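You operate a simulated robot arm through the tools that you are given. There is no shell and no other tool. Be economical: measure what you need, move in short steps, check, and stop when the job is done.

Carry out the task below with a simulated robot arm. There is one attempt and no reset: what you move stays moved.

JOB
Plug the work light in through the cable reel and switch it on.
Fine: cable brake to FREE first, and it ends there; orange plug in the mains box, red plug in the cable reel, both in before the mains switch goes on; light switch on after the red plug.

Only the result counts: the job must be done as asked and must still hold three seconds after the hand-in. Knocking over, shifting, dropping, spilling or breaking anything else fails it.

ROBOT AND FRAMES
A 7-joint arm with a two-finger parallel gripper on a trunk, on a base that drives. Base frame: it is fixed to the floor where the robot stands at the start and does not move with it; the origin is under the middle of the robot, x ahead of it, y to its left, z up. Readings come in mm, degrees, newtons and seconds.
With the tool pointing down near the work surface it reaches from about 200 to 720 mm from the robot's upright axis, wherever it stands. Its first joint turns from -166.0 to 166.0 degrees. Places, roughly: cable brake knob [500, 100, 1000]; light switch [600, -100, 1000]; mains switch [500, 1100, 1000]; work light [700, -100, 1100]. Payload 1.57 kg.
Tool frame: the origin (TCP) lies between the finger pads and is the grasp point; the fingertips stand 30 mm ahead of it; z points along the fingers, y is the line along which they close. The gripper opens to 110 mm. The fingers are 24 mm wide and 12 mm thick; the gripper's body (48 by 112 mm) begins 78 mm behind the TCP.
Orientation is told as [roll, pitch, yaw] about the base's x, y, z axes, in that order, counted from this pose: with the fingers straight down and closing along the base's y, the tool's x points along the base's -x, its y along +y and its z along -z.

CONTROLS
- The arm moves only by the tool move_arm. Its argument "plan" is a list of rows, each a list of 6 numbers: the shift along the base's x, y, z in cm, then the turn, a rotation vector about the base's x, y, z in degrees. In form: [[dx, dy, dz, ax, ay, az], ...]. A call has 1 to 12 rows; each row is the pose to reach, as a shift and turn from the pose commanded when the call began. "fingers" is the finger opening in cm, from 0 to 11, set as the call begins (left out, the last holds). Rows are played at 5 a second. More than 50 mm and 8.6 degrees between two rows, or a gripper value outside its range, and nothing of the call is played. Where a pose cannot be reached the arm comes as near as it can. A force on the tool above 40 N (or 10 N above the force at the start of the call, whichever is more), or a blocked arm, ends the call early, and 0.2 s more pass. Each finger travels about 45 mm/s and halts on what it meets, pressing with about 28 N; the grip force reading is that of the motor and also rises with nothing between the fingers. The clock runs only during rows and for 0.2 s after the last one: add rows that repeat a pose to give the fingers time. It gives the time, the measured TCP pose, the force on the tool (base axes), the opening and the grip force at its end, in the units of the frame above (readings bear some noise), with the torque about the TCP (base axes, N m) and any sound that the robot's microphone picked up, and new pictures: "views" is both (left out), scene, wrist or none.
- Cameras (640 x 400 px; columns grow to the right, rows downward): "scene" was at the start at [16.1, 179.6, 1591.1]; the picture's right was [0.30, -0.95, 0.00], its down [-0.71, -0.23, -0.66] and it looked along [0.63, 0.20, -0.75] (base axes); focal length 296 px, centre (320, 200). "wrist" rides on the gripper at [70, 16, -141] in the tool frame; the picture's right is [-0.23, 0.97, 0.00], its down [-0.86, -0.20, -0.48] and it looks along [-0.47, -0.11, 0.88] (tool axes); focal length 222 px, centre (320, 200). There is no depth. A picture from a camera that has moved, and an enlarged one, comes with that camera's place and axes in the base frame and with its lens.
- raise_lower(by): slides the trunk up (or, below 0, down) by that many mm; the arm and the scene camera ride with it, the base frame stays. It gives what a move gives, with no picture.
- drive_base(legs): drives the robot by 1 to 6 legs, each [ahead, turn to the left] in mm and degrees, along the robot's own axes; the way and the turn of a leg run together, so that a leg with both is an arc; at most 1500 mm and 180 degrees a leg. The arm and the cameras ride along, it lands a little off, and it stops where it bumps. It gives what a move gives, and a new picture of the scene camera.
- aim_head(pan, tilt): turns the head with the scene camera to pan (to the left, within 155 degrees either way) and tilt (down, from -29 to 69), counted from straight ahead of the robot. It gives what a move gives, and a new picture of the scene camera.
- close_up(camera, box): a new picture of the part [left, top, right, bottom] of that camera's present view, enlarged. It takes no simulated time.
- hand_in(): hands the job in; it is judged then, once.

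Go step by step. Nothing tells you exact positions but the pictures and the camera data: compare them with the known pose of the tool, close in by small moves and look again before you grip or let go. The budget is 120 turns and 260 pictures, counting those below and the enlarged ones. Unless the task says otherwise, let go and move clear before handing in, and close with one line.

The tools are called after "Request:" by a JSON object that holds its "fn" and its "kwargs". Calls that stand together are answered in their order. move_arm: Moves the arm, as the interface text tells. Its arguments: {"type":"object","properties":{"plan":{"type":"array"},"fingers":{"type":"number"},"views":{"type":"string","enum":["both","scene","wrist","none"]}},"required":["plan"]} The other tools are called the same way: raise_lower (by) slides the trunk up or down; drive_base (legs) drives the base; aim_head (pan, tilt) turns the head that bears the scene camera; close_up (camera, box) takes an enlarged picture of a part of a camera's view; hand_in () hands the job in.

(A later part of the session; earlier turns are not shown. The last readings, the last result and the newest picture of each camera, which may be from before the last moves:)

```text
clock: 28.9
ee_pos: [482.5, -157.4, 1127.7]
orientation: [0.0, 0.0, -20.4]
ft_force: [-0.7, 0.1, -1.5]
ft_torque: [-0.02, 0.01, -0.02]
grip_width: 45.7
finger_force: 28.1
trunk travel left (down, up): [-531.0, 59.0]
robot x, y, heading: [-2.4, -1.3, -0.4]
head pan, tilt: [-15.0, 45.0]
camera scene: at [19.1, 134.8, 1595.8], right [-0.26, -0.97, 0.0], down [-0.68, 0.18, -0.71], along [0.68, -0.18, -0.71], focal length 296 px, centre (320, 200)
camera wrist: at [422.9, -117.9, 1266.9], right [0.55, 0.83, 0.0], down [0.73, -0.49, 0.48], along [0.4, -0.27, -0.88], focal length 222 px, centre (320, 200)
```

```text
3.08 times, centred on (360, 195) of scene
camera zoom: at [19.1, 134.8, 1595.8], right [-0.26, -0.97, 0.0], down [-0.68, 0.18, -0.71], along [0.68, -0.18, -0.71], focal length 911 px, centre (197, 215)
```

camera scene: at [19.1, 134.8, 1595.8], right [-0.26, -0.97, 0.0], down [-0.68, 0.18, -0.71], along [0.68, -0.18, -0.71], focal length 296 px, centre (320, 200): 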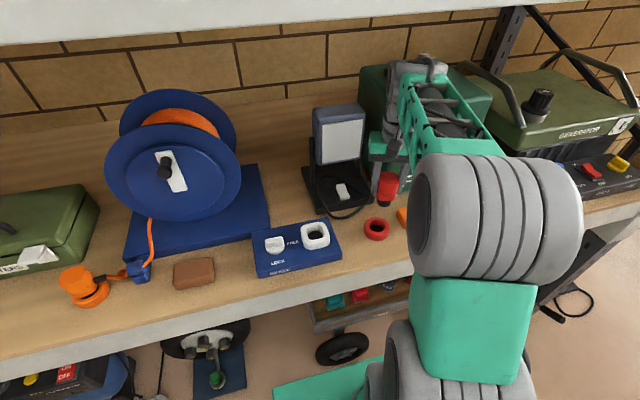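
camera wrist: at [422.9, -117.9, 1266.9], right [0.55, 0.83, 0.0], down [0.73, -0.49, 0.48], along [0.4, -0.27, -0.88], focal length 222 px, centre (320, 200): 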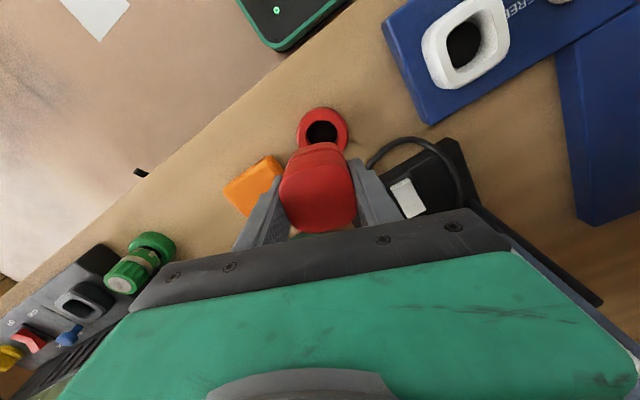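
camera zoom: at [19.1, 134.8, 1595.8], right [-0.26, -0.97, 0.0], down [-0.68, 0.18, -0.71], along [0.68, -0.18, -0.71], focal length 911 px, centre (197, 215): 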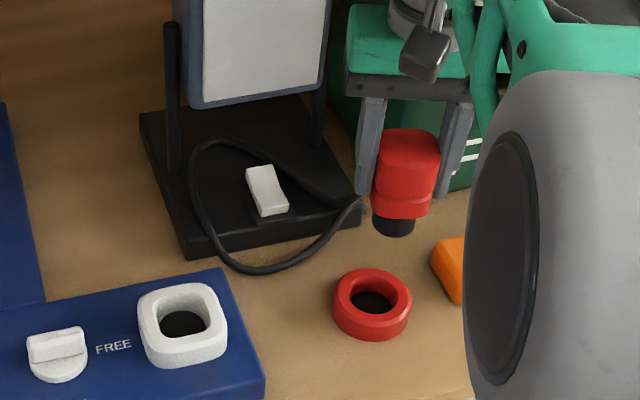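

The plug came free of its ring: red head, black round tip. Next I'll carry it over the reel socket at about [477, 24, 998], turning to yaw 0.

Request:
{"fn": "move_arm", "kwargs": {"plan": [[0, 2, 0.5, 0, 0, 2.3], [-0.1, 4, 1, 0, 0, 4.6], [-0.2, 6, 1, 0, 0, 6.9], [-0.3, 8, 1, 0, 0, 9.2], [-0.4, 10, 1, 0, 0, 11.5], [-0.5, 12, 1, 0, 0, 13.8], [-0.5, 14, 1, 0, 0, 16.1], [-0.5, 16, 1, 0, 0, 18.4], [-0.5, 18, 1, 0, 0, 20.5], [-0.5, 18, 1, 0, 0, 20.5], [-0.5, 18, 1, 0, 0, 20.5]]}}

Request:
{"fn": "close_up", "kwargs": {"camera": "wrist", "box": [220, 80, 420, 205]}}

Request:
{"fn": "close_up", "kwargs": {"camera": "scene", "box": [240, 140, 400, 265]}}

```text
clock: 31.2
ee_pos: [478.2, 21.8, 1137.4]
orientation: [0.1, -0.1, 0.2]
ft_force: [-0.5, -0.4, -2.0]
ft_torque: [-0.03, 0.0, -0.04]
grip_width: 46.3
finger_force: 28.6
trunk travel left (down, up): [-531.0, 59.0]
robot x, y, heading: [-4.2, 0.5, -0.3]
head pan, tilt: [-15.0, 45.0]
camera scene: at [19.1, 134.8, 1595.8], right [-0.26, -0.97, 0.0], down [-0.68, 0.18, -0.71], along [0.68, -0.18, -0.71], focal length 296 px, centre (320, 200)
camera wrist: at [409.2, 40.1, 1278.1], right [0.23, 0.97, 0.0], down [0.86, -0.2, 0.48], along [0.47, -0.11, -0.88], focal length 222 px, centre (320, 200)
```

scene: 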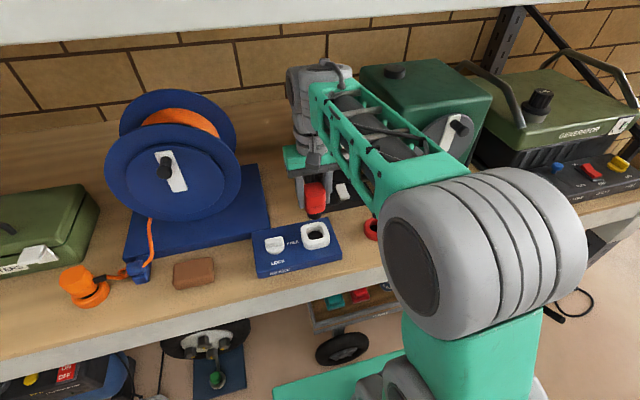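
wrist: 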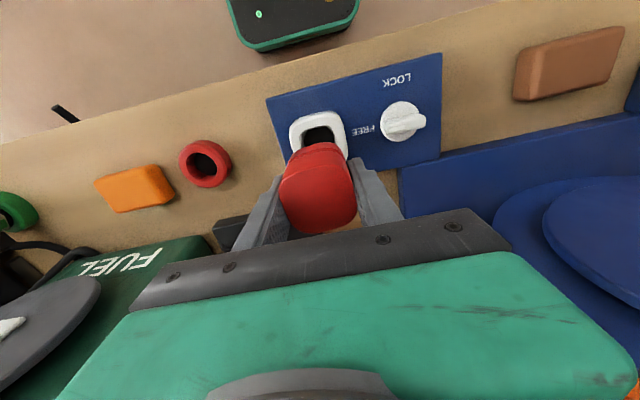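

```text
3.20 times, centred on (320, 142) of wrist
camera zoom: at [409.2, 40.1, 1278.1], right [0.23, 0.97, 0.0], down [0.86, -0.2, 0.48], along [0.47, -0.11, -0.88], focal length 711 px, centre (320, 384)
```

zoom: 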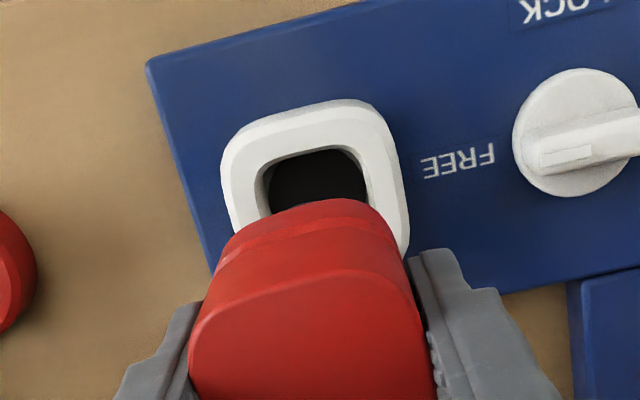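

```text
3.20 times, centred on (320, 202) of scene
camera zoom: at [19.1, 134.8, 1595.8], right [-0.26, -0.97, 0.0], down [-0.68, 0.18, -0.71], along [0.68, -0.18, -0.71], focal length 947 px, centre (320, 192)
```

zoom: 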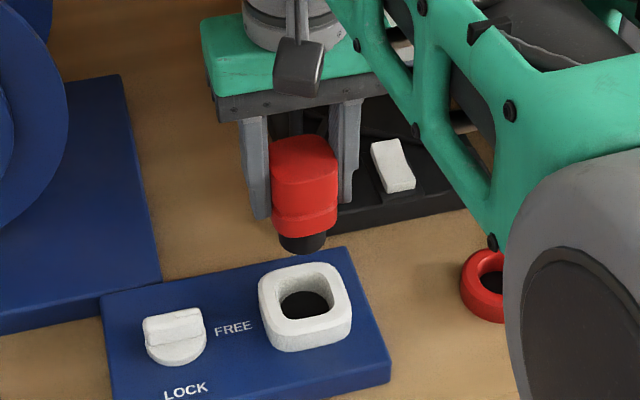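

The plug is above the socket and looks aligned to within a few mm. I'll lower it until the tip sits just above the collar and compare.

Request:
{"fn": "move_arm", "kwargs": {"plan": [[-0.1, 0.1, -1, 0, 0, 0], [-0.1, 0.1, -2.5, 0, 0, 0], [-0.1, 0.1, -4, 0, 0, 0], [-0.1, 0.1, -4.5, 0, 0, 0], [-0.1, 0.1, -4.5, 0, 0, 0]], "views": "none"}}

Request:
{"fn": "close_up", "kwargs": {"camera": "wrist", "box": [240, 90, 400, 190]}}

Request:
{"fn": "close_up", "kwargs": {"camera": "scene", "box": [260, 160, 380, 255]}}

```text
clock: 32.5
ee_pos: [478.8, 23.4, 1090.7]
orientation: [0.0, 0.0, 0.1]
ft_force: [0.2, -0.1, -2.0]
ft_torque: [0.01, 0.01, -0.02]
grip_width: 46.2
finger_force: 28.3
trunk travel left (down, up): [-531.0, 59.0]
robot x, y, heading: [-1.4, 0.8, -0.2]
head pan, tilt: [-15.0, 45.0]
```

```text
4.00 times, centred on (320, 140) of wrist
camera zoom: at [408.9, 41.1, 1230.3], right [0.23, 0.97, 0.0], down [0.86, -0.2, 0.48], along [0.47, -0.11, -0.88], focal length 888 px, centre (320, 440)
```

zoom: 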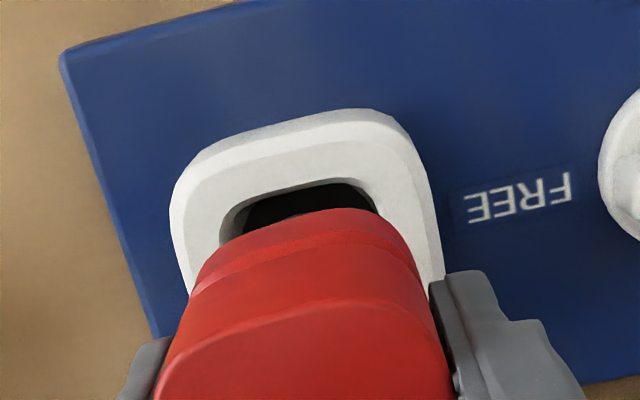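

```text
4.21 times, centred on (320, 208) of scene
camera zoom: at [19.1, 134.9, 1595.8], right [-0.26, -0.97, 0.0], down [-0.68, 0.18, -0.71], along [0.68, -0.18, -0.71], focal length 1246 px, centre (320, 168)
```

zoom: 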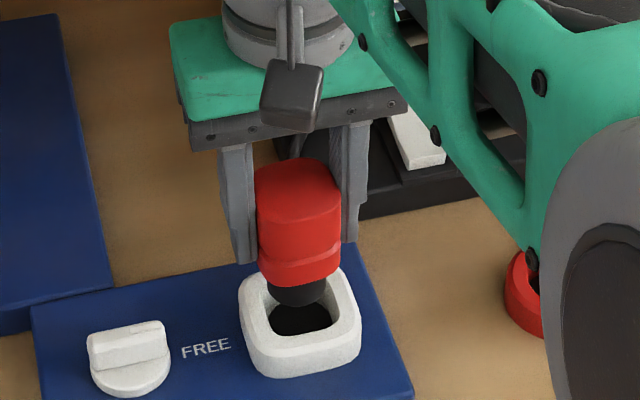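

Tip and opening line up in both views. I'm lowering slowly into the socket, watching the force.

Request:
{"fn": "move_arm", "kwargs": {"plan": [[0, 0, -0.5, 0, 0, 0], [0, 0, -1, 0, 0, 0], [0, 0, -1.5, 0, 0, 0], [0, 0, -2, 0, 0, 0], [0, 0, -2.5, 0, 0, 0], [0, 0, -3, 0, 0, 0], [0, 0, -3, 0, 0, 0]], "views": "none"}}

Request:
{"fn": "close_up", "kwargs": {"camera": "scene", "box": [260, 160, 380, 255]}}

Request:
{"fn": "close_up", "kwargs": {"camera": "wrist", "box": [240, 90, 400, 190]}}

```text
clock: 34.1
ee_pos: [478.1, 24.8, 1067.0]
orientation: [-0.1, -0.8, 0.1]
ft_force: [-9.5, -0.2, 12.8]
ft_torque: [0.09, 0.65, 0.12]
grip_width: 46.0
finger_force: 28.2
trunk travel left (down, up): [-531.0, 59.0]
robot x, y, heading: [1.9, 0.8, -0.1]
head pan, tilt: [-15.0, 45.0]
stopped in row 7: the force on the tool passed its limit at 41 N (the readings are from after the stop); the commanded pose is now the measured one
```

```text
4.21 times, centred on (320, 208) of scene
camera zoom: at [16.1, 134.6, 1595.6], right [-0.26, -0.97, 0.0], down [-0.68, 0.18, -0.71], along [0.68, -0.18, -0.71], focal length 1246 px, centre (320, 168)
```

zoom: 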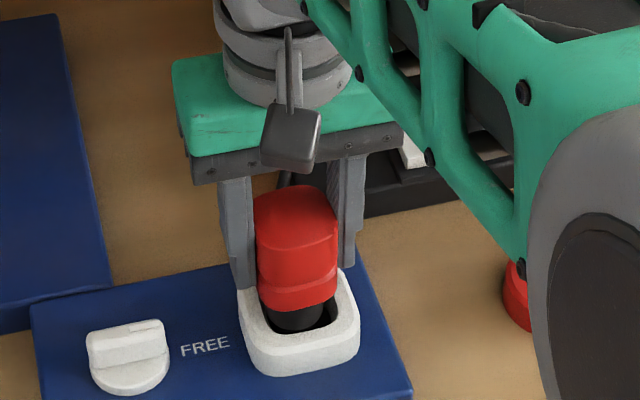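

```text
4.00 times, centred on (320, 140) of wrist
camera zoom: at [406.7, 41.7, 1206.1], right [0.23, 0.97, 0.0], down [0.85, -0.2, 0.49], along [0.48, -0.11, -0.87], focal length 888 px, centre (320, 440)
```

zoom: 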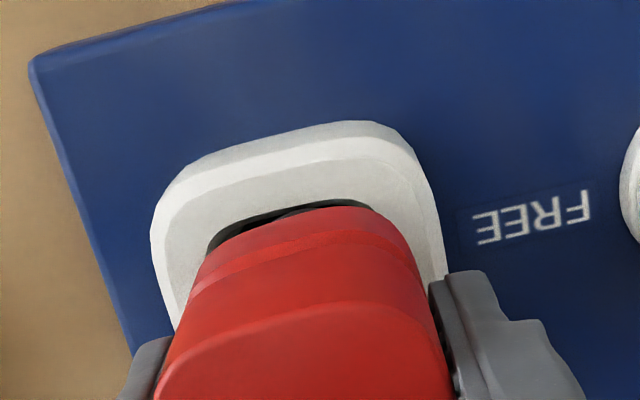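

It stopped on the hole's edge with a push toward -x; a gap shows on the near side, so the plug sits a few mm too far +x. I'll lift slightly, shift -3 mm and retry.

Request:
{"fn": "move_arm", "kwargs": {"plan": [[0, 0, 0.5, 0, 0.8, 0], [0, 0, 0.8, 0, 0.8, 0], [-0.3, 0, 0.8, 0, 0.8, 0], [-0.3, 0, 0.4, 0, 0.8, 0], [-0.3, 0, 0, 0, 0.8, 0], [-0.3, 0, -0.3, 0, 0.8, 0], [-0.3, 0, -0.6, 0, 0.8, 0], [-0.3, 0, -0.9, 0, 0.8, 0], [-0.3, 0, -1.2, 0, 0.8, 0], [-0.3, 0, -1.5, 0, 0.8, 0]], "views": "none"}}

Request:
{"fn": "close_up", "kwargs": {"camera": "scene", "box": [260, 160, 380, 255]}}

Request:
{"fn": "close_up", "kwargs": {"camera": "wrist", "box": [240, 90, 400, 190]}}

```text
clock: 35.7
ee_pos: [476.2, 23.9, 1064.8]
orientation: [0.0, -0.6, 0.0]
ft_force: [-9.7, -2.7, 15.3]
ft_torque: [0.13, 0.63, 0.19]
grip_width: 46.1
finger_force: 28.2
trunk travel left (down, up): [-531.0, 59.0]
robot x, y, heading: [-2.0, -0.3, -0.2]
head pan, tilt: [-15.0, 45.0]
stopped in row 7: the force on the tool passed its limit at 43 N (the readings are from after the stop); the commanded pose is now the measured one
```

```text
4.21 times, centred on (320, 208) of scene
camera zoom: at [15.8, 134.5, 1595.8], right [-0.26, -0.97, 0.0], down [-0.68, 0.19, -0.71], along [0.68, -0.18, -0.71], focal length 1246 px, centre (320, 168)
```

zoom: 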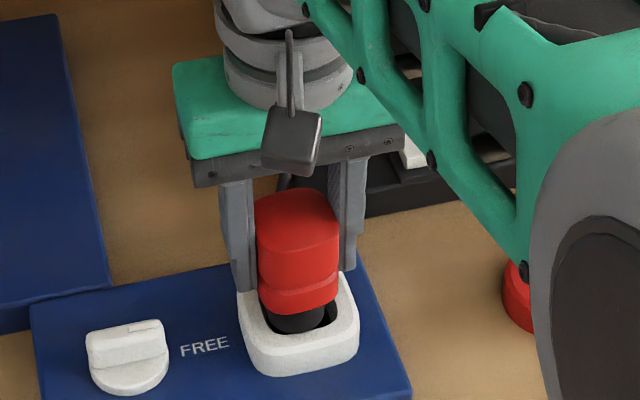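

```text
4.00 times, centred on (320, 140) of wrist
camera zoom: at [404.9, 41.4, 1206.1], right [0.23, 0.97, 0.0], down [0.85, -0.2, 0.49], along [0.47, -0.11, -0.87], focal length 888 px, centre (320, 440)
```

zoom: 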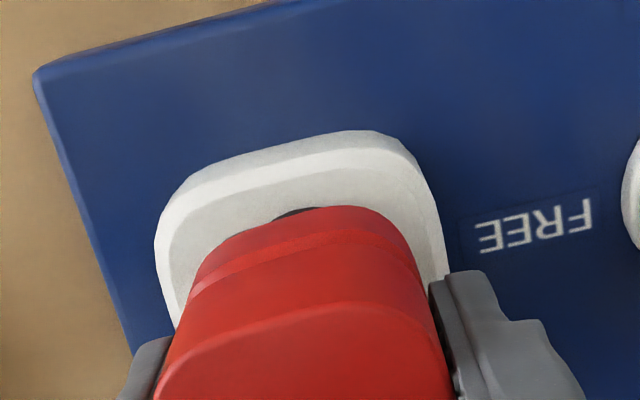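

The contact torque and the visible gap both say the hole is toward -x and -y. Retry with that shift.

Request:
{"fn": "move_arm", "kwargs": {"plan": [[0, 0, 0.5, 0, 0.6, 0], [0, 0, 0.8, 0, 0.6, 0], [-0.25, -0.25, 0.8, 0, 0.6, 0], [-0.25, -0.25, 0.4, 0, 0.6, 0], [-0.25, -0.25, 0, 0, 0.6, 0], [-0.25, -0.25, -0.3, 0, 0.6, 0], [-0.25, -0.25, -0.6, 0, 0.6, 0], [-0.25, -0.25, -0.9, 0, 0.6, 0], [-0.25, -0.25, -1.2, 0, 0.6, 0], [-0.25, -0.25, -1.5, 0, 0.6, 0]], "views": "none"}}

Request:
{"fn": "close_up", "kwargs": {"camera": "scene", "box": [260, 160, 380, 255]}}

Request:
{"fn": "close_up", "kwargs": {"camera": "wrist", "box": [240, 90, 400, 190]}}

```text
clock: 37.2
ee_pos: [475.4, 22.4, 1066.2]
orientation: [0.2, -0.5, 0.1]
ft_force: [-10.7, 0.5, 15.6]
ft_torque: [0.08, 0.75, -0.02]
grip_width: 46.3
finger_force: 27.6
trunk travel left (down, up): [-531.0, 59.0]
robot x, y, heading: [-0.1, 0.6, 0.0]
head pan, tilt: [-15.0, 45.0]
stopped in row 7: the force on the tool passed its limit at 42 N (the readings are from after the stop); the commanded pose is now the measured one
```

```text
4.21 times, centred on (320, 208) of scene
camera zoom: at [15.6, 134.9, 1595.8], right [-0.26, -0.97, 0.0], down [-0.68, 0.18, -0.71], along [0.68, -0.18, -0.71], focal length 1246 px, centre (320, 168)
```

zoom: 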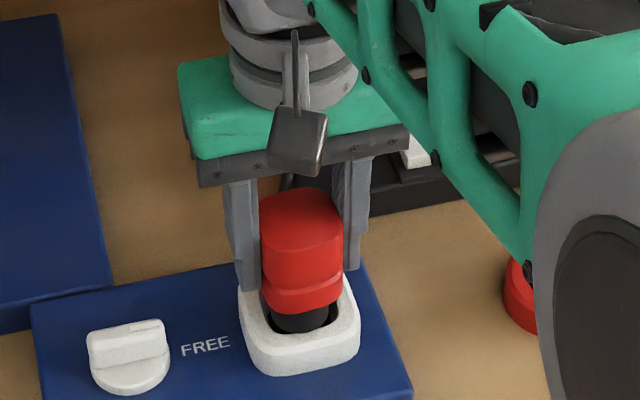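

```text
4.00 times, centred on (320, 140) of wrist
camera zoom: at [404.5, 39.4, 1205.8], right [0.23, 0.97, 0.0], down [0.85, -0.2, 0.49], along [0.48, -0.11, -0.87], focal length 888 px, centre (320, 440)
```

zoom: 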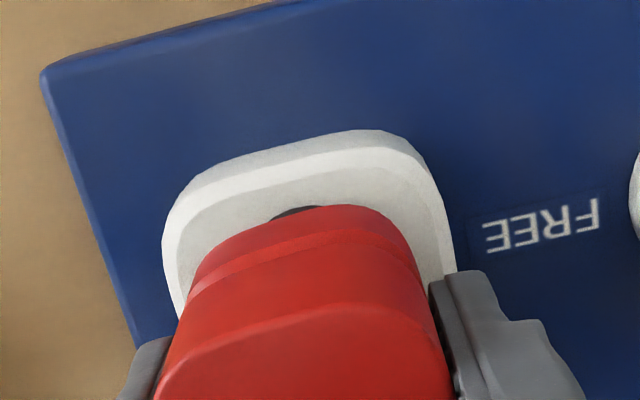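

The red head seems to fit inside the collar and the tip is resting on the edge of the round hole, within a couple of mm. I'll do a small spiral search under light pressure.

Request:
{"fn": "move_arm", "kwargs": {"plan": [[0, 0.1, -0.05, 0, 0.5, 0], [0.1, 0.15, -0.05, 0, 0.5, 0], [0.15, 0.05, -0.05, 0, 0.5, 0], [0.1, -0.05, -0.05, 0, 0.5, 0], [-0.05, -0.1, -0.05, 0, 0.5, 0], [-0.15, 0, -0.05, 0, 0.5, 0], [-0.15, 0.15, -0.05, 0, 0.5, 0], [-0.05, 0.25, -0.05, 0, 0.5, 0], [0.1, 0.3, -0.05, 0, 0.5, 0], [0.25, 0.2, -0.05, 0, 0.5, 0], [0.3, 0.05, -0.05, 0, 0.5, 0], [0.1, 0.1, -0.05, 0, 0.5, 0]], "views": "none"}}

Request:
{"fn": "close_up", "kwargs": {"camera": "scene", "box": [280, 195, 360, 260]}}

```text
clock: 39.9
ee_pos: [478.4, 22.8, 1064.4]
orientation: [0.1, -0.3, 0.1]
ft_force: [-1.6, -2.4, 37.5]
ft_torque: [0.38, 0.34, 0.03]
grip_width: 46.3
finger_force: 27.7
trunk travel left (down, up): [-531.0, 59.0]
robot x, y, heading: [1.2, -2.2, -0.2]
head pan, tilt: [-15.0, 45.0]
```

```text
6.15 times, centred on (320, 228) of scene
camera zoom: at [15.9, 134.5, 1596.0], right [-0.26, -0.97, 0.0], down [-0.68, 0.18, -0.71], along [0.68, -0.18, -0.71], focal length 1821 px, centre (320, 31)
```

zoom: 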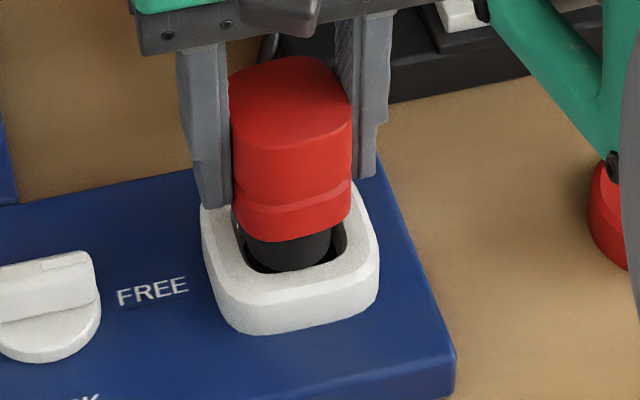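

Contact is now on the tip's +y edge, so the hole lies toward -y. I'll ease the pressure and sweep toward -y in small steps.

Request:
{"fn": "move_arm", "kwargs": {"plan": [[0, 0, 0.1, 0, 0.3, 0], [0, -0.1, 0.1, 0, 0.3, 0], [0, -0.2, 0.1, 0, 0.3, 0], [0, -0.3, 0.1, 0, 0.3, 0], [0, -0.3, 0.0, 0, 0.3, 0], [0, -0.3, -0.05, 0, 0.3, 0]], "views": "none"}}

Request:
{"fn": "close_up", "kwargs": {"camera": "scene", "box": [280, 195, 360, 260]}}

```text
clock: 41.2
ee_pos: [477.9, 23.3, 1065.2]
orientation: [0.0, 0.0, 0.0]
ft_force: [2.2, 15.4, 39.7]
ft_torque: [1.08, 0.29, -0.15]
grip_width: 46.2
finger_force: 28.0
trunk travel left (down, up): [-531.0, 59.0]
robot x, y, heading: [2.5, -0.4, -0.1]
head pan, tilt: [-15.0, 45.0]
```

```text
6.15 times, centred on (320, 228) of scene
camera zoom: at [16.2, 136.8, 1595.8], right [-0.26, -0.97, 0.0], down [-0.68, 0.18, -0.71], along [0.68, -0.19, -0.71], focal length 1821 px, centre (320, 31)
```

zoom: 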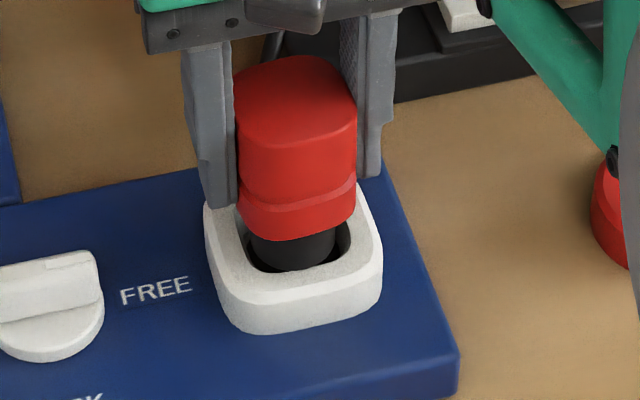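

Friction pins the tip, so I'll lift clear and look at the hole and the tip at high zoom.

Request:
{"fn": "move_arm", "kwargs": {"plan": [[0, 0.1, 0.4, 0, 0, 0], [0, 0.1, 1, 0, 0, 0], [0, 0.1, 2.5, 0, 0, 0], [0, 0.1, 4, 0, 0, 0], [0, 0.1, 5.5, 0, 0, 0], [0, 0.1, 6, 0, 0, 0], [0, 0.1, 6, 0, 0, 0], [0, 0.1, 6, 0, 0, 0]], "views": "none"}}

Request:
{"fn": "close_up", "kwargs": {"camera": "scene", "box": [280, 165, 376, 255]}}

Request:
{"fn": "close_up", "kwargs": {"camera": "wrist", "box": [256, 105, 384, 235]}}

```text
clock: 43.0
ee_pos: [478.4, 22.7, 1124.1]
orientation: [0.2, 0.2, 0.0]
ft_force: [-0.7, 0.8, -1.5]
ft_torque: [-0.04, 0.01, 0.01]
grip_width: 46.2
finger_force: 27.8
trunk travel left (down, up): [-531.0, 59.0]
robot x, y, heading: [-0.1, 2.3, -0.2]
head pan, tilt: [-15.0, 45.0]
```

```text
4.44 times, centred on (328, 210) of scene
camera zoom: at [18.8, 134.9, 1595.8], right [-0.26, -0.97, 0.0], down [-0.68, 0.18, -0.71], along [0.68, -0.18, -0.71], focal length 1315 px, centre (284, 156)
```

zoom: 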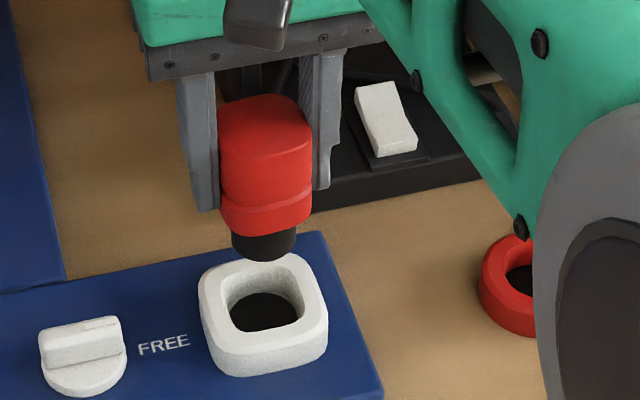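

```text
3.08 times, centred on (320, 170) of wrist
camera zoom: at [409.7, 38.7, 1264.4], right [0.23, 0.97, 0.0], down [0.86, -0.2, 0.47], along [0.46, -0.11, -0.88], focal length 684 px, centre (320, 292)
```

zoom: 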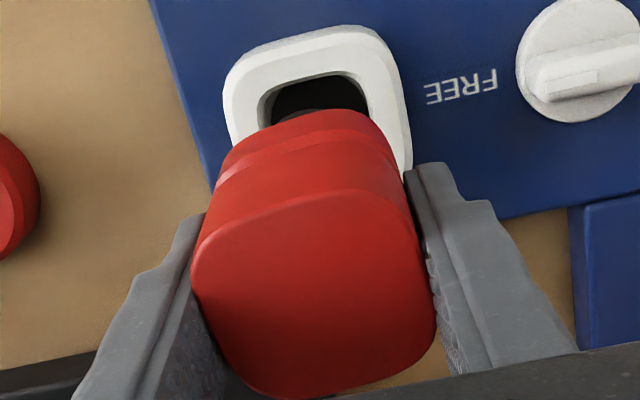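

I'll hover the tip right at rim level and compare alignment at maximum zoom from both cameras.

Request:
{"fn": "move_arm", "kwargs": {"plan": [[-0.05, 0.05, -1.5, 0, 0, 0], [-0.05, 0.05, -3, 0, 0, 0], [-0.05, 0.05, -4.5, 0, 0, 0], [-0.05, 0.05, -5, 0, 0, 0], [-0.05, 0.05, -5, 0, 0, 0], [-0.05, 0.05, -5, 0, 0, 0]], "views": "none"}}

Request:
{"fn": "close_up", "kwargs": {"camera": "scene", "box": [288, 205, 344, 250]}}

Request:
{"fn": "close_up", "kwargs": {"camera": "wrist", "box": [270, 110, 360, 170]}}

```text
clock: 44.5
ee_pos: [477.8, 21.0, 1073.5]
orientation: [0.1, 0.3, 0.0]
ft_force: [-0.2, -0.4, -2.2]
ft_torque: [0.0, -0.04, 0.0]
grip_width: 45.9
finger_force: 27.9
trunk travel left (down, up): [-531.0, 59.0]
robot x, y, heading: [-0.2, 0.9, -0.0]
head pan, tilt: [-15.0, 45.0]
```

```text
8.89 times, centred on (316, 228) of scene
camera zoom: at [18.9, 134.9, 1595.8], right [-0.26, -0.97, 0.0], down [-0.68, 0.18, -0.71], along [0.68, -0.18, -0.71], focal length 2631 px, centre (356, -44)
```

zoom: 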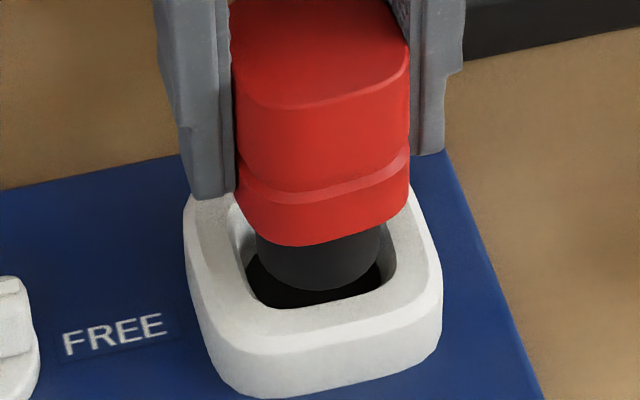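

```text
6.67 times, centred on (315, 140) of wrist
camera zoom: at [408.5, 38.4, 1213.6], right [0.23, 0.97, 0.0], down [0.86, -0.2, 0.47], along [0.46, -0.11, -0.88], focal length 1481 px, centre (353, 600)
```

zoom: 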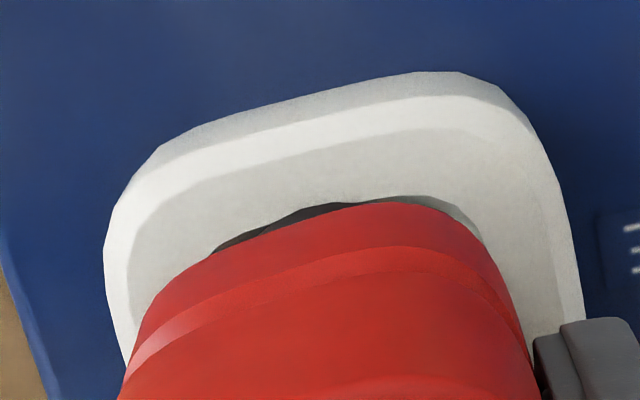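

Tip (35 mm) and hole (39 mm) look aligned to within about 1 mm in y; I'll nudge +0.8 mm in y and go straight down.

Request:
{"fn": "move_arm", "kwargs": {"plan": [[0, 0.08, -0.2, 0, 0, 0], [0, 0.08, -0.4, 0, 0, 0], [0, 0.08, -0.6, 0, 0, 0], [0, 0.08, -0.8, 0, 0, 0], [0, 0.08, -0.9, 0, 0, 0], [0, 0.08, -1.0, 0, 0, 0]], "views": "none"}}

Request:
{"fn": "close_up", "kwargs": {"camera": "scene", "box": [288, 205, 344, 250]}}

```text
clock: 45.9
ee_pos: [476.9, 21.7, 1064.5]
orientation: [0.1, 0.1, -0.1]
ft_force: [-4.7, 2.0, 14.8]
ft_torque: [0.4, 0.39, 0.06]
grip_width: 46.1
finger_force: 28.3
trunk travel left (down, up): [-531.0, 59.0]
robot x, y, heading: [-3.3, -1.6, -0.1]
head pan, tilt: [-15.0, 45.0]
```

```text
8.89 times, centred on (316, 228) of scene
camera zoom: at [17.0, 135.0, 1596.1], right [-0.26, -0.97, 0.0], down [-0.68, 0.18, -0.71], along [0.68, -0.18, -0.71], focal length 2631 px, centre (356, -44)
```

zoom: 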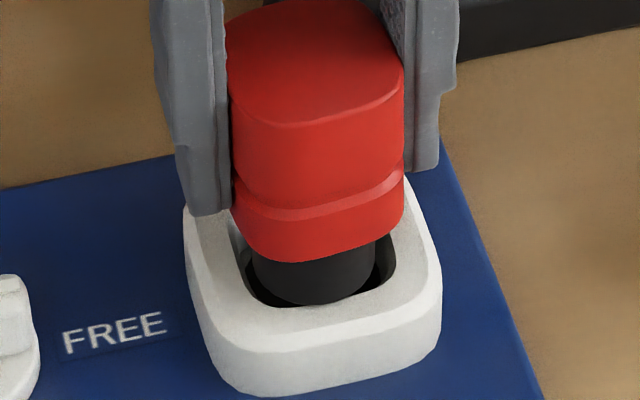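

Clean contact at the tip's +y edge (about +17 mm), so I'm going -2 mm in y and retrying.

Request:
{"fn": "move_arm", "kwargs": {"plan": [[0, 0, 0.4, 0, 0, 0], [0, -0.2, 0.4, 0, 0, 0], [0, -0.2, 0.2, 0, 0, 0], [0, -0.2, 0, 0, 0, 0], [0, -0.2, -0.1, 0, 0, 0], [0, -0.2, -0.2, 0, 0, 0], [0, -0.2, -0.3, 0, 0, 0]], "views": "none"}}

Request:
{"fn": "close_up", "kwargs": {"camera": "scene", "box": [288, 205, 344, 250]}}

```text
clock: 47.5
ee_pos: [478.6, 20.7, 1064.8]
orientation: [0.1, -0.3, 0.0]
ft_force: [-10.7, 0.0, 15.5]
ft_torque: [-0.27, 0.71, -0.18]
grip_width: 45.9
finger_force: 27.9
trunk travel left (down, up): [-531.0, 59.0]
robot x, y, heading: [-0.3, -2.0, 0.0]
head pan, tilt: [-15.0, 45.0]
stopped in row 7: the force on the tool passed its limit at 41 N (the readings are from after the stop); the commanded pose is now the measured one
```

```text
8.89 times, centred on (316, 228) of scene
camera zoom: at [15.5, 135.0, 1595.6], right [-0.26, -0.97, 0.0], down [-0.68, 0.18, -0.71], along [0.68, -0.18, -0.71], focal length 2631 px, centre (356, -44)
```

zoom: 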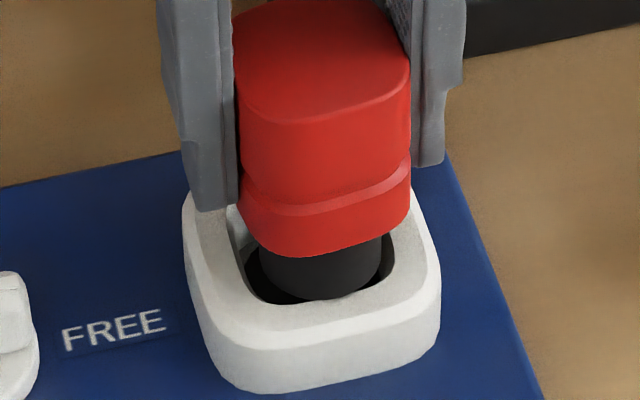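

Now the contact flipped to the -y edge, so the centre is about 1 mm back. Retrying halfway.

Request:
{"fn": "move_arm", "kwargs": {"plan": [[0, 0, 0.4, 0, 0.2, 0], [0, 0.1, 0.4, 0, 0.2, 0], [0, 0.1, 0.2, 0, 0.2, 0], [0, 0.1, 0, 0, 0.2, 0], [0, 0.1, -0.1, 0, 0.2, 0], [0, 0.1, -0.2, 0, 0.2, 0], [0, 0.1, -0.2, 0, 0.2, 0]], "views": "none"}}

```text
clock: 49.1
ee_pos: [479.2, 21.9, 1064.9]
orientation: [0.1, -0.4, -0.1]
ft_force: [-1.7, -5.8, 34.4]
ft_torque: [-0.72, 0.55, 0.0]
grip_width: 46.1
finger_force: 28.2
trunk travel left (down, up): [-531.0, 59.0]
robot x, y, heading: [-0.5, -2.0, -0.1]
head pan, tilt: [-15.0, 45.0]
```

Contact is now at the tip's front-right edge (-12, -9), so I shift +x and +y.

Request:
{"fn": "move_arm", "kwargs": {"plan": [[0, 0, 0.4, 0, 0.3, 0], [0.15, 0.08, 0.5, 0, 0.3, 0], [0.15, 0.08, 0.4, 0, 0.3, 0], [0.15, 0.08, 0.2, 0, 0.3, 0], [0.15, 0.08, 0.1, 0, 0.3, 0], [0.15, 0.08, 0, 0, 0.3, 0], [0.15, 0.08, 0, 0, 0.3, 0]], "views": "none"}}

```text
clock: 50.8
ee_pos: [481.5, 21.7, 1064.1]
orientation: [0.1, -0.1, 0.0]
ft_force: [0.3, -6.4, 42.0]
ft_torque: [-0.69, 0.62, -0.05]
grip_width: 46.2
finger_force: 28.4
trunk travel left (down, up): [-531.0, 59.0]
robot x, y, heading: [-2.5, 0.8, -0.0]
head pan, tilt: [-15.0, 45.0]
```

Contact is still at the -x edge, so I'm going further +x.

Request:
{"fn": "move_arm", "kwargs": {"plan": [[0, 0, 0.4, 0, 0.1, 0], [0.2, 0.04, 0.5, 0, 0.1, 0], [0.2, 0.04, 0.4, 0, 0.1, 0], [0.2, 0.04, 0.25, 0, 0.1, 0], [0.2, 0.04, 0.15, 0, 0.1, 0], [0.2, 0.04, 0.05, 0, 0.1, 0], [0.2, 0.04, 0.05, 0, 0.1, 0]], "views": "none"}}

Request:
{"fn": "close_up", "kwargs": {"camera": "scene", "box": [288, 205, 344, 250]}}

Request:
{"fn": "close_up", "kwargs": {"camera": "wrist", "box": [270, 110, 360, 170]}}

```text
clock: 52.4
ee_pos: [482.5, 22.1, 1063.6]
orientation: [0.1, 0.3, 0.0]
ft_force: [-8.4, -4.1, 26.9]
ft_torque: [-0.53, 0.98, 0.05]
grip_width: 46.0
finger_force: 28.4
trunk travel left (down, up): [-531.0, 59.0]
robot x, y, heading: [-5.6, 1.4, -0.1]
head pan, tilt: [-15.0, 45.0]
```

```text
8.89 times, centred on (316, 228) of scene
camera zoom: at [15.5, 134.0, 1596.1], right [-0.26, -0.97, 0.0], down [-0.68, 0.19, -0.71], along [0.68, -0.18, -0.71], focal length 2631 px, centre (356, -44)
```

zoom: 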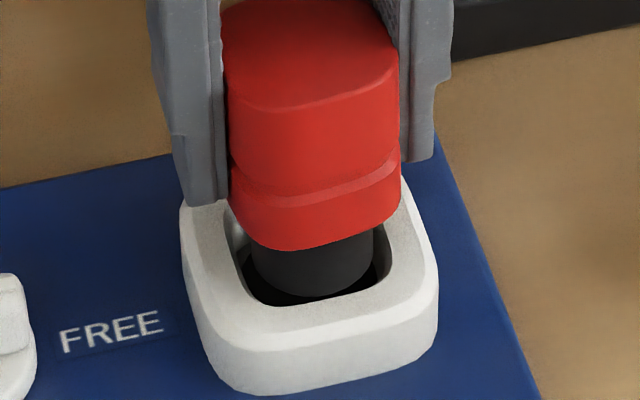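

```text
6.67 times, centred on (315, 140) of wrist
camera zoom: at [413.4, 38.4, 1204.0], right [0.23, 0.97, 0.0], down [0.86, -0.2, 0.47], along [0.46, -0.11, -0.88], focal length 1481 px, centre (353, 600)
```

zoom: 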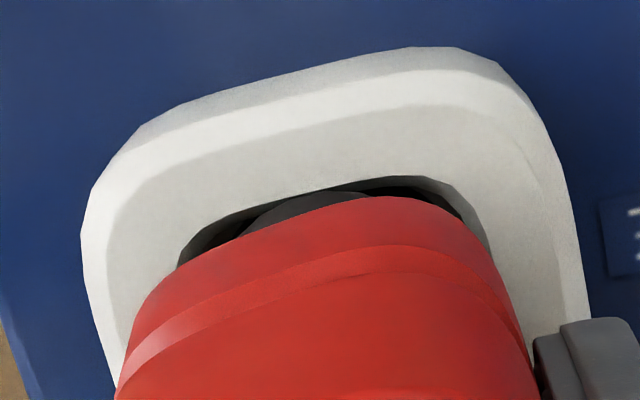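

It never drops whatever the offset, as if the floor were flat or the hole tighter than it looks. I'll lift, step aside, and look straight into the socket.

Request:
{"fn": "move_arm", "kwargs": {"plan": [[-0.2, 0, 1, 0, 0, 0], [-0.2, 0, 2.5, 0, 0, 0], [-0.2, 0, 4, 0, 0, 0], [-0.2, -1.5, 5, 0, 0, 0], [-0.2, -3.5, 5, 0, 0, 0], [-0.2, -5.5, 5, 0, 0, 0], [-0.2, -7, 5, 0, 0, 0], [-0.2, -7, 5, 0, 0, 0], [-0.2, -7, 5, 0, 0, 0]], "views": "none"}}

Request:
{"fn": "close_up", "kwargs": {"camera": "wrist", "box": [360, 60, 480, 140]}}

Request:
{"fn": "close_up", "kwargs": {"camera": "scene", "box": [280, 160, 376, 250]}}

```text
clock: 54.4
ee_pos: [480.4, -47.1, 1110.2]
orientation: [0.1, 0.5, -0.1]
ft_force: [-0.2, -0.5, -0.6]
ft_torque: [0.02, 0.01, 0.0]
grip_width: 46.1
finger_force: 28.9
trunk travel left (down, up): [-531.0, 59.0]
robot x, y, heading: [-0.4, -1.1, -0.2]
head pan, tilt: [-15.0, 45.0]
```

```text
5.00 times, centred on (420, 100) of wrist
camera zoom: at [412.4, -30.2, 1251.4], right [0.23, 0.97, 0.0], down [0.86, -0.2, 0.47], along [0.46, -0.11, -0.88], focal length 1111 px, centre (-180, 700)
```

zoom: 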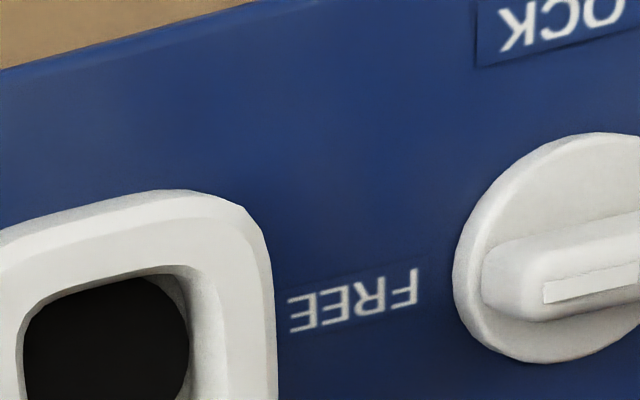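

```text
4.44 times, centred on (328, 205) of scene
camera zoom: at [18.8, 134.8, 1595.8], right [-0.26, -0.97, 0.0], down [-0.68, 0.18, -0.71], along [0.68, -0.18, -0.71], focal length 1315 px, centre (284, 178)
```

zoom: 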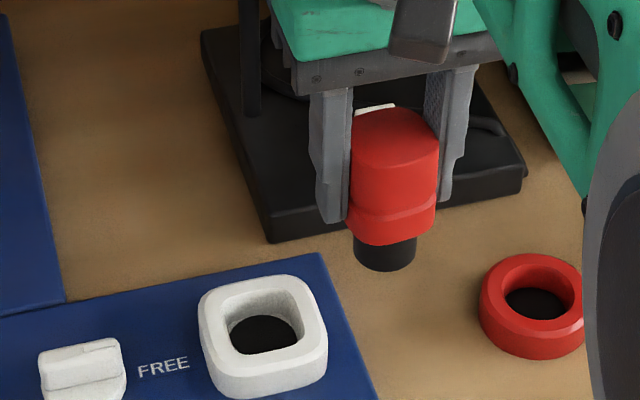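

Request:
{"fn": "close_up", "kwargs": {"camera": "wrist", "box": [345, 90, 425, 150]}}

Request:
{"fn": "close_up", "kwargs": {"camera": "scene", "box": [320, 175, 392, 220]}}

Request:
{"fn": "close_up", "kwargs": {"camera": "scene", "box": [316, 215, 364, 255]}}

```text
6.67 times, centred on (385, 120) of wrist
camera zoom: at [412.4, -30.2, 1251.4], right [0.23, 0.97, 0.0], down [0.86, -0.2, 0.47], along [0.46, -0.11, -0.88], focal length 1481 px, centre (-113, 733)
```

zoom: 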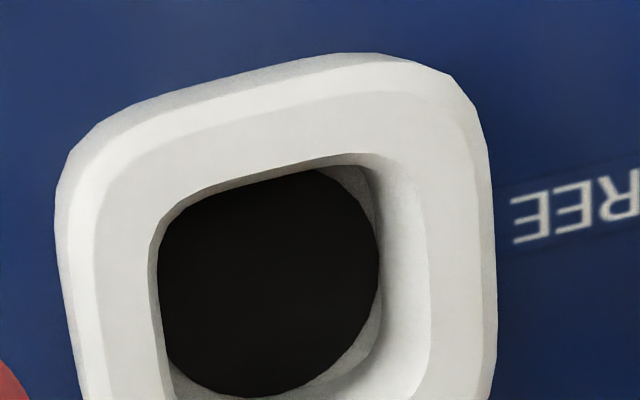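

```text
8.89 times, centred on (356, 198) of scene
camera zoom: at [18.8, 134.8, 1595.8], right [-0.26, -0.97, 0.0], down [-0.68, 0.18, -0.71], along [0.68, -0.18, -0.71], focal length 2631 px, centre (0, 222)
```

zoom: 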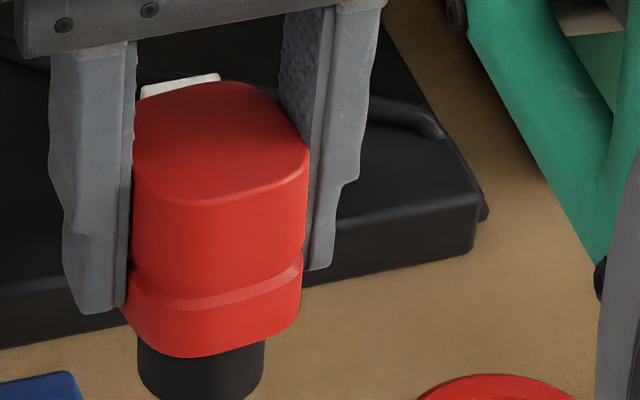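

```text
10.00 times, centred on (340, 235) of scene
camera zoom: at [18.8, 134.8, 1595.8], right [-0.26, -0.97, 0.0], down [-0.68, 0.18, -0.71], along [0.68, -0.18, -0.71], focal length 2960 px, centre (120, -150)
```

zoom: 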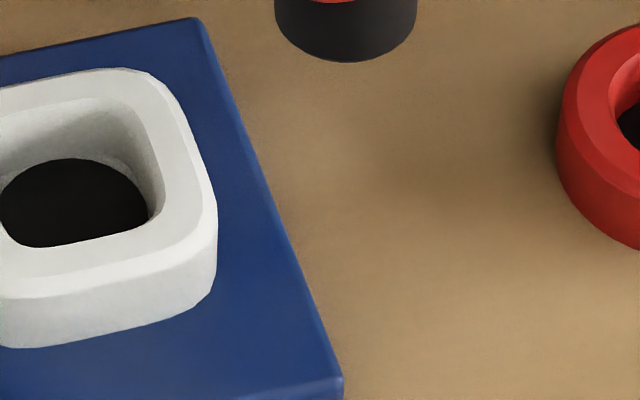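

All the evidence (contact always at the tip's front edge, head sitting behind the TCP in the wrist view) says the plug is held about 5 mm toward -x. I'll go back over the socket 3 mm further +x and 1 mm +y and lower.

Request:
{"fn": "move_arm", "kwargs": {"plan": [[0.2, 2.5, 0, 0, -0.3, 0], [0.5, 5, 0, 0, -0.5, 0], [0.5, 7.1, 0, 0, -0.5, 0], [0.5, 7.1, -1.5, 0, -0.5, 0], [0.5, 7.1, -3, 0, -0.5, 0], [0.5, 7.1, -4, 0, -0.5, 0], [0.5, 7.1, -4.4, 0, -0.5, 0], [0.5, 7.1, -4.7, 0, -0.5, 0], [0.5, 7.1, -4.9, 0, -0.5, 0], [0.5, 7.1, -5.1, 0, -0.5, 0], [0.5, 7.1, -5.1, 0, -0.5, 0]], "views": "none"}}

Request:
{"fn": "close_up", "kwargs": {"camera": "scene", "box": [288, 205, 344, 250]}}

```text
clock: 56.8
ee_pos: [487.1, 23.8, 1061.0]
orientation: [0.1, 0.0, -0.1]
ft_force: [0.3, 0.0, -1.7]
ft_torque: [0.01, 0.0, -0.02]
grip_width: 46.1
finger_force: 27.9
trunk travel left (down, up): [-531.0, 59.0]
robot x, y, heading: [0.6, 2.9, -0.0]
head pan, tilt: [-15.0, 45.0]
```

```text
8.89 times, centred on (316, 228) of scene
camera zoom: at [18.8, 134.8, 1595.8], right [-0.26, -0.97, 0.0], down [-0.68, 0.18, -0.71], along [0.68, -0.18, -0.71], focal length 2631 px, centre (356, -44)
```

zoom: 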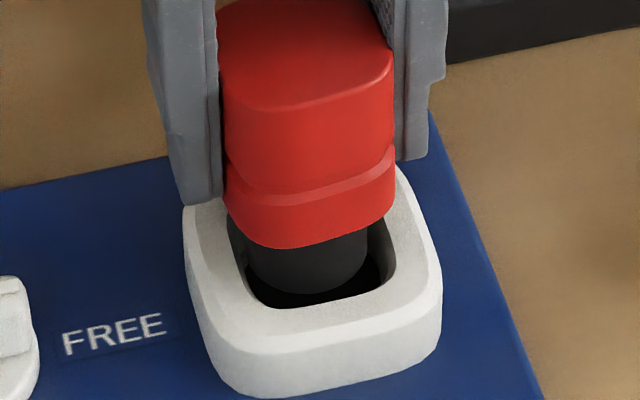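

It passed below the previous stop with no force at all, so the tip is in the hole. Continuing down gently.

Request:
{"fn": "move_arm", "kwargs": {"plan": [[0, 0, -0.3, 0, 0, 0], [0, 0, -0.6, 0, 0, 0], [0, 0, -0.9, 0, 0, 0], [0, 0, -1.2, 0, 0, 0], [0, 0, -1.5, 0, 0, 0], [0, 0, -1.8, 0, 0, 0], [0, 0, -2.1, 0, 0, 0], [0, 0, -2.4, 0, 0, 0]], "views": "none"}}

Request:
{"fn": "close_up", "kwargs": {"camera": "scene", "box": [288, 205, 344, 250]}}

```text
clock: 58.5
ee_pos: [485.9, 23.5, 1044.9]
orientation: [0.1, -0.7, 0.0]
ft_force: [-11.5, -0.3, 15.9]
ft_torque: [-0.02, 0.53, -0.01]
grip_width: 46.3
finger_force: 27.7
trunk travel left (down, up): [-531.0, 59.0]
robot x, y, heading: [-3.1, -2.2, -0.0]
head pan, tilt: [-15.0, 45.0]
stopped in row 8: the force on the tool passed its limit at 44 N (the readings are from after the stop); the commanded pose is now the measured one
```

```text
8.89 times, centred on (316, 228) of scene
camera zoom: at [14.8, 134.6, 1595.9], right [-0.26, -0.97, 0.0], down [-0.68, 0.18, -0.71], along [0.68, -0.18, -0.71], focal length 2631 px, centre (356, -44)
```

zoom: 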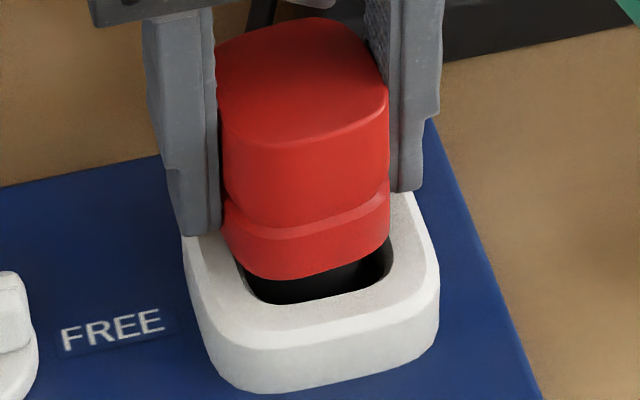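

The tip went 20 mm into the hole and now the head's lip rests on the rim, offset to the back-left. I'll lift slightly, shift -x/-y and press again.

Request:
{"fn": "move_arm", "kwargs": {"plan": [[0, 0, 0.4, 0, 0.6, 0], [-0.2, -0.15, 0.4, 0, 0.6, 0], [-0.25, -0.15, 0.2, 0, 0.6, 0], [-0.25, -0.15, 0, 0, 0.6, 0], [-0.25, -0.15, -0.2, 0, 0.6, 0], [-0.25, -0.15, -0.4, 0, 0.6, 0], [-0.25, -0.15, -0.6, 0, 0.6, 0]], "views": "none"}}

Request:
{"fn": "close_up", "kwargs": {"camera": "scene", "box": [288, 205, 344, 250]}}

Request:
{"fn": "close_up", "kwargs": {"camera": "wrist", "box": [270, 110, 360, 170]}}

```text
clock: 60.0
ee_pos: [484.6, 22.9, 1045.3]
orientation: [0.1, -0.6, 0.0]
ft_force: [-10.6, -2.3, 15.8]
ft_torque: [-0.15, 0.51, 0.0]
grip_width: 46.2
finger_force: 28.3
trunk travel left (down, up): [-531.0, 59.0]
robot x, y, heading: [-0.0, -5.1, 0.1]
head pan, tilt: [-15.0, 45.0]
stopped in row 7: the force on the tool passed its limit at 43 N (the readings are from after the stop); the commanded pose is now the measured one
```

```text
8.89 times, centred on (316, 228) of scene
camera zoom: at [15.1, 134.4, 1595.8], right [-0.26, -0.96, 0.0], down [-0.68, 0.19, -0.71], along [0.68, -0.19, -0.71], focal length 2631 px, centre (356, -44)
```

zoom: 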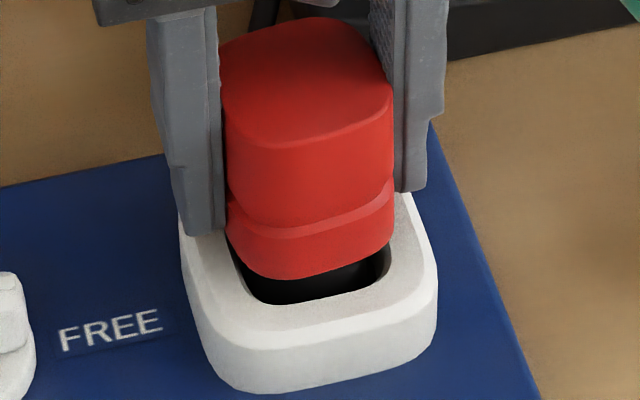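

```text
6.67 times, centred on (315, 140) of wrist
camera zoom: at [414.7, 38.7, 1184.9], right [0.23, 0.97, 0.0], down [0.85, -0.2, 0.49], along [0.48, -0.11, -0.87], focal length 1481 px, centre (353, 600)
```

zoom: 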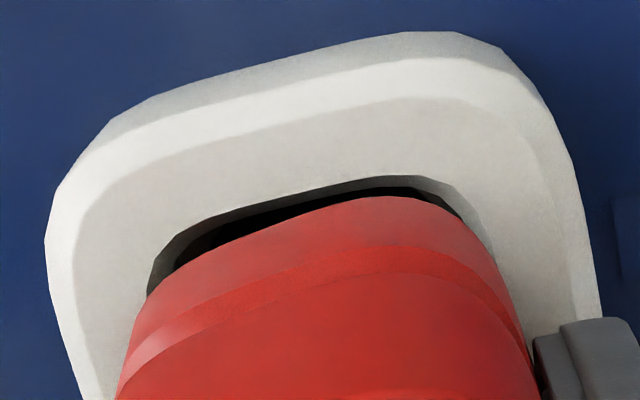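

y now looks centred, but there's still a gap in front; I'll shift further -x with the tip still in the hole.

Request:
{"fn": "move_arm", "kwargs": {"plan": [[0, 0, 0.3, 0, 0.6, 0], [-0.15, 0, 0.3, 0, 0.6, 0], [-0.3, 0, 0.3, 0, 0.6, 0], [-0.3, 0, 0.1, 0, 0.6, 0], [-0.3, 0, -0.1, 0, 0.6, 0], [-0.3, 0, -0.3, 0, 0.6, 0], [-0.3, 0, -0.5, 0, 0.6, 0]], "views": "none"}}

Request:
{"fn": "close_up", "kwargs": {"camera": "scene", "box": [288, 205, 344, 250]}}

Request:
{"fn": "close_up", "kwargs": {"camera": "wrist", "box": [270, 110, 360, 170]}}

```text
clock: 61.5
ee_pos: [485.0, 22.7, 1045.6]
orientation: [0.2, -0.6, -0.2]
ft_force: [-10.5, -0.6, 15.0]
ft_torque: [-0.06, 0.47, -0.02]
grip_width: 46.2
finger_force: 28.7
trunk travel left (down, up): [-531.0, 59.0]
robot x, y, heading: [-0.3, 1.5, -0.1]
head pan, tilt: [-15.0, 45.0]
stopped in row 7: the force on the tool passed its limit at 43 N (the readings are from after the stop); the commanded pose is now the measured one
```

```text
8.89 times, centred on (316, 228) of scene
camera zoom: at [15.0, 134.6, 1595.7], right [-0.26, -0.97, 0.0], down [-0.68, 0.19, -0.71], along [0.68, -0.19, -0.71], focal length 2631 px, centre (356, -44)
```

zoom: 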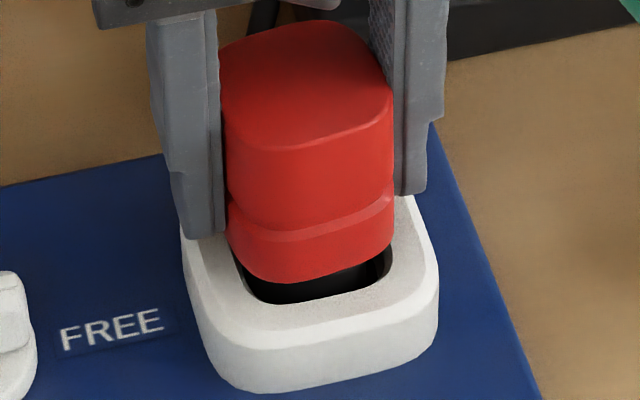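

```text
6.67 times, centred on (315, 140) of wrist
camera zoom: at [413.7, 39.2, 1184.9], right [0.23, 0.97, 0.01], down [0.85, -0.2, 0.49], along [0.47, -0.11, -0.87], focal length 1481 px, centre (353, 600)
```

zoom: 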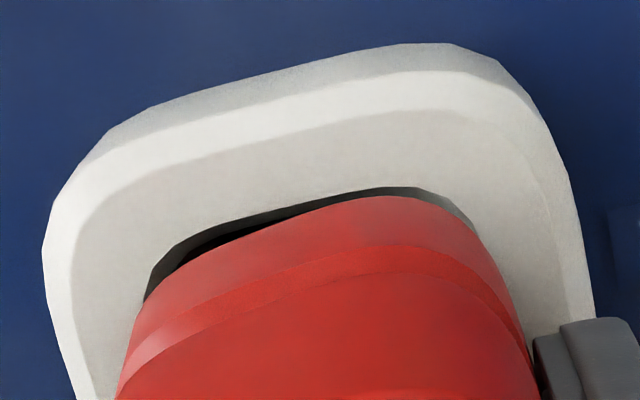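

In the wrist view the lip looks rotated about +5° relative to the recess. I'll lift a little, turn -5° and press again.

Request:
{"fn": "move_arm", "kwargs": {"plan": [[0, 0, 0.3, 0, 0.6, 0], [-0.1, 0, 0.3, 0, 0.6, -2.5], [-0.2, 0, 0.3, 0, 0.6, -5], [-0.2, 0, 0.1, 0, 0.6, -5], [-0.2, 0, -0.1, 0, 0.6, -5], [-0.2, 0, -0.3, 0, 0.6, -5], [-0.2, 0, -0.5, 0, 0.6, -5]], "views": "none"}}

Request:
{"fn": "close_up", "kwargs": {"camera": "scene", "box": [288, 205, 344, 250]}}

Request:
{"fn": "close_up", "kwargs": {"camera": "wrist", "box": [270, 110, 360, 170]}}

```text
clock: 63.1
ee_pos: [483.9, 22.9, 1045.6]
orientation: [0.2, -0.7, -5.0]
ft_force: [-10.7, -1.3, 14.7]
ft_torque: [-0.09, 0.46, -0.02]
grip_width: 46.2
finger_force: 28.2
trunk travel left (down, up): [-531.0, 59.0]
robot x, y, heading: [-3.6, 1.5, -0.3]
head pan, tilt: [-15.0, 45.0]
stopped in row 7: the force on the tool passed its limit at 43 N (the readings are from after the stop); the commanded pose is now the measured one
```

```text
8.89 times, centred on (316, 228) of scene
camera zoom: at [15.1, 134.5, 1595.7], right [-0.26, -0.97, 0.0], down [-0.68, 0.19, -0.71], along [0.68, -0.19, -0.71], focal length 2631 px, centre (356, -44)
```

zoom: 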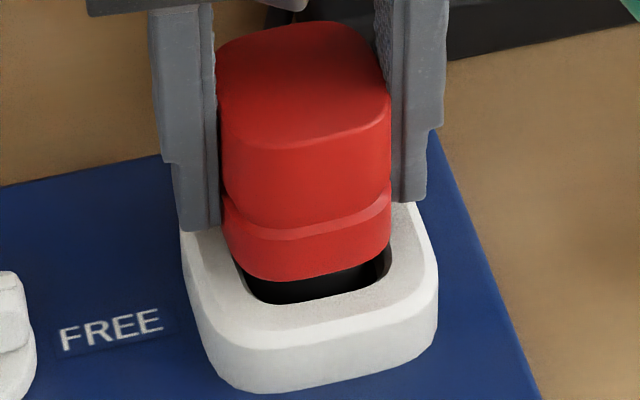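

```text
6.67 times, centred on (315, 140) of wrist
camera zoom: at [415.5, 45.0, 1184.9], right [0.31, 0.95, 0.01], down [0.83, -0.28, 0.49], along [0.46, -0.15, -0.87], focal length 1481 px, centre (353, 600)
```

zoom: 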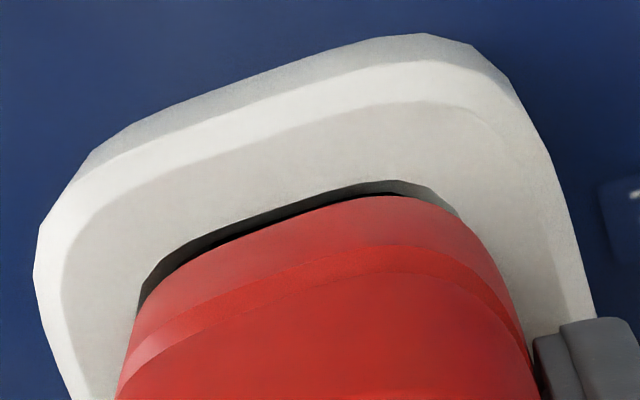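

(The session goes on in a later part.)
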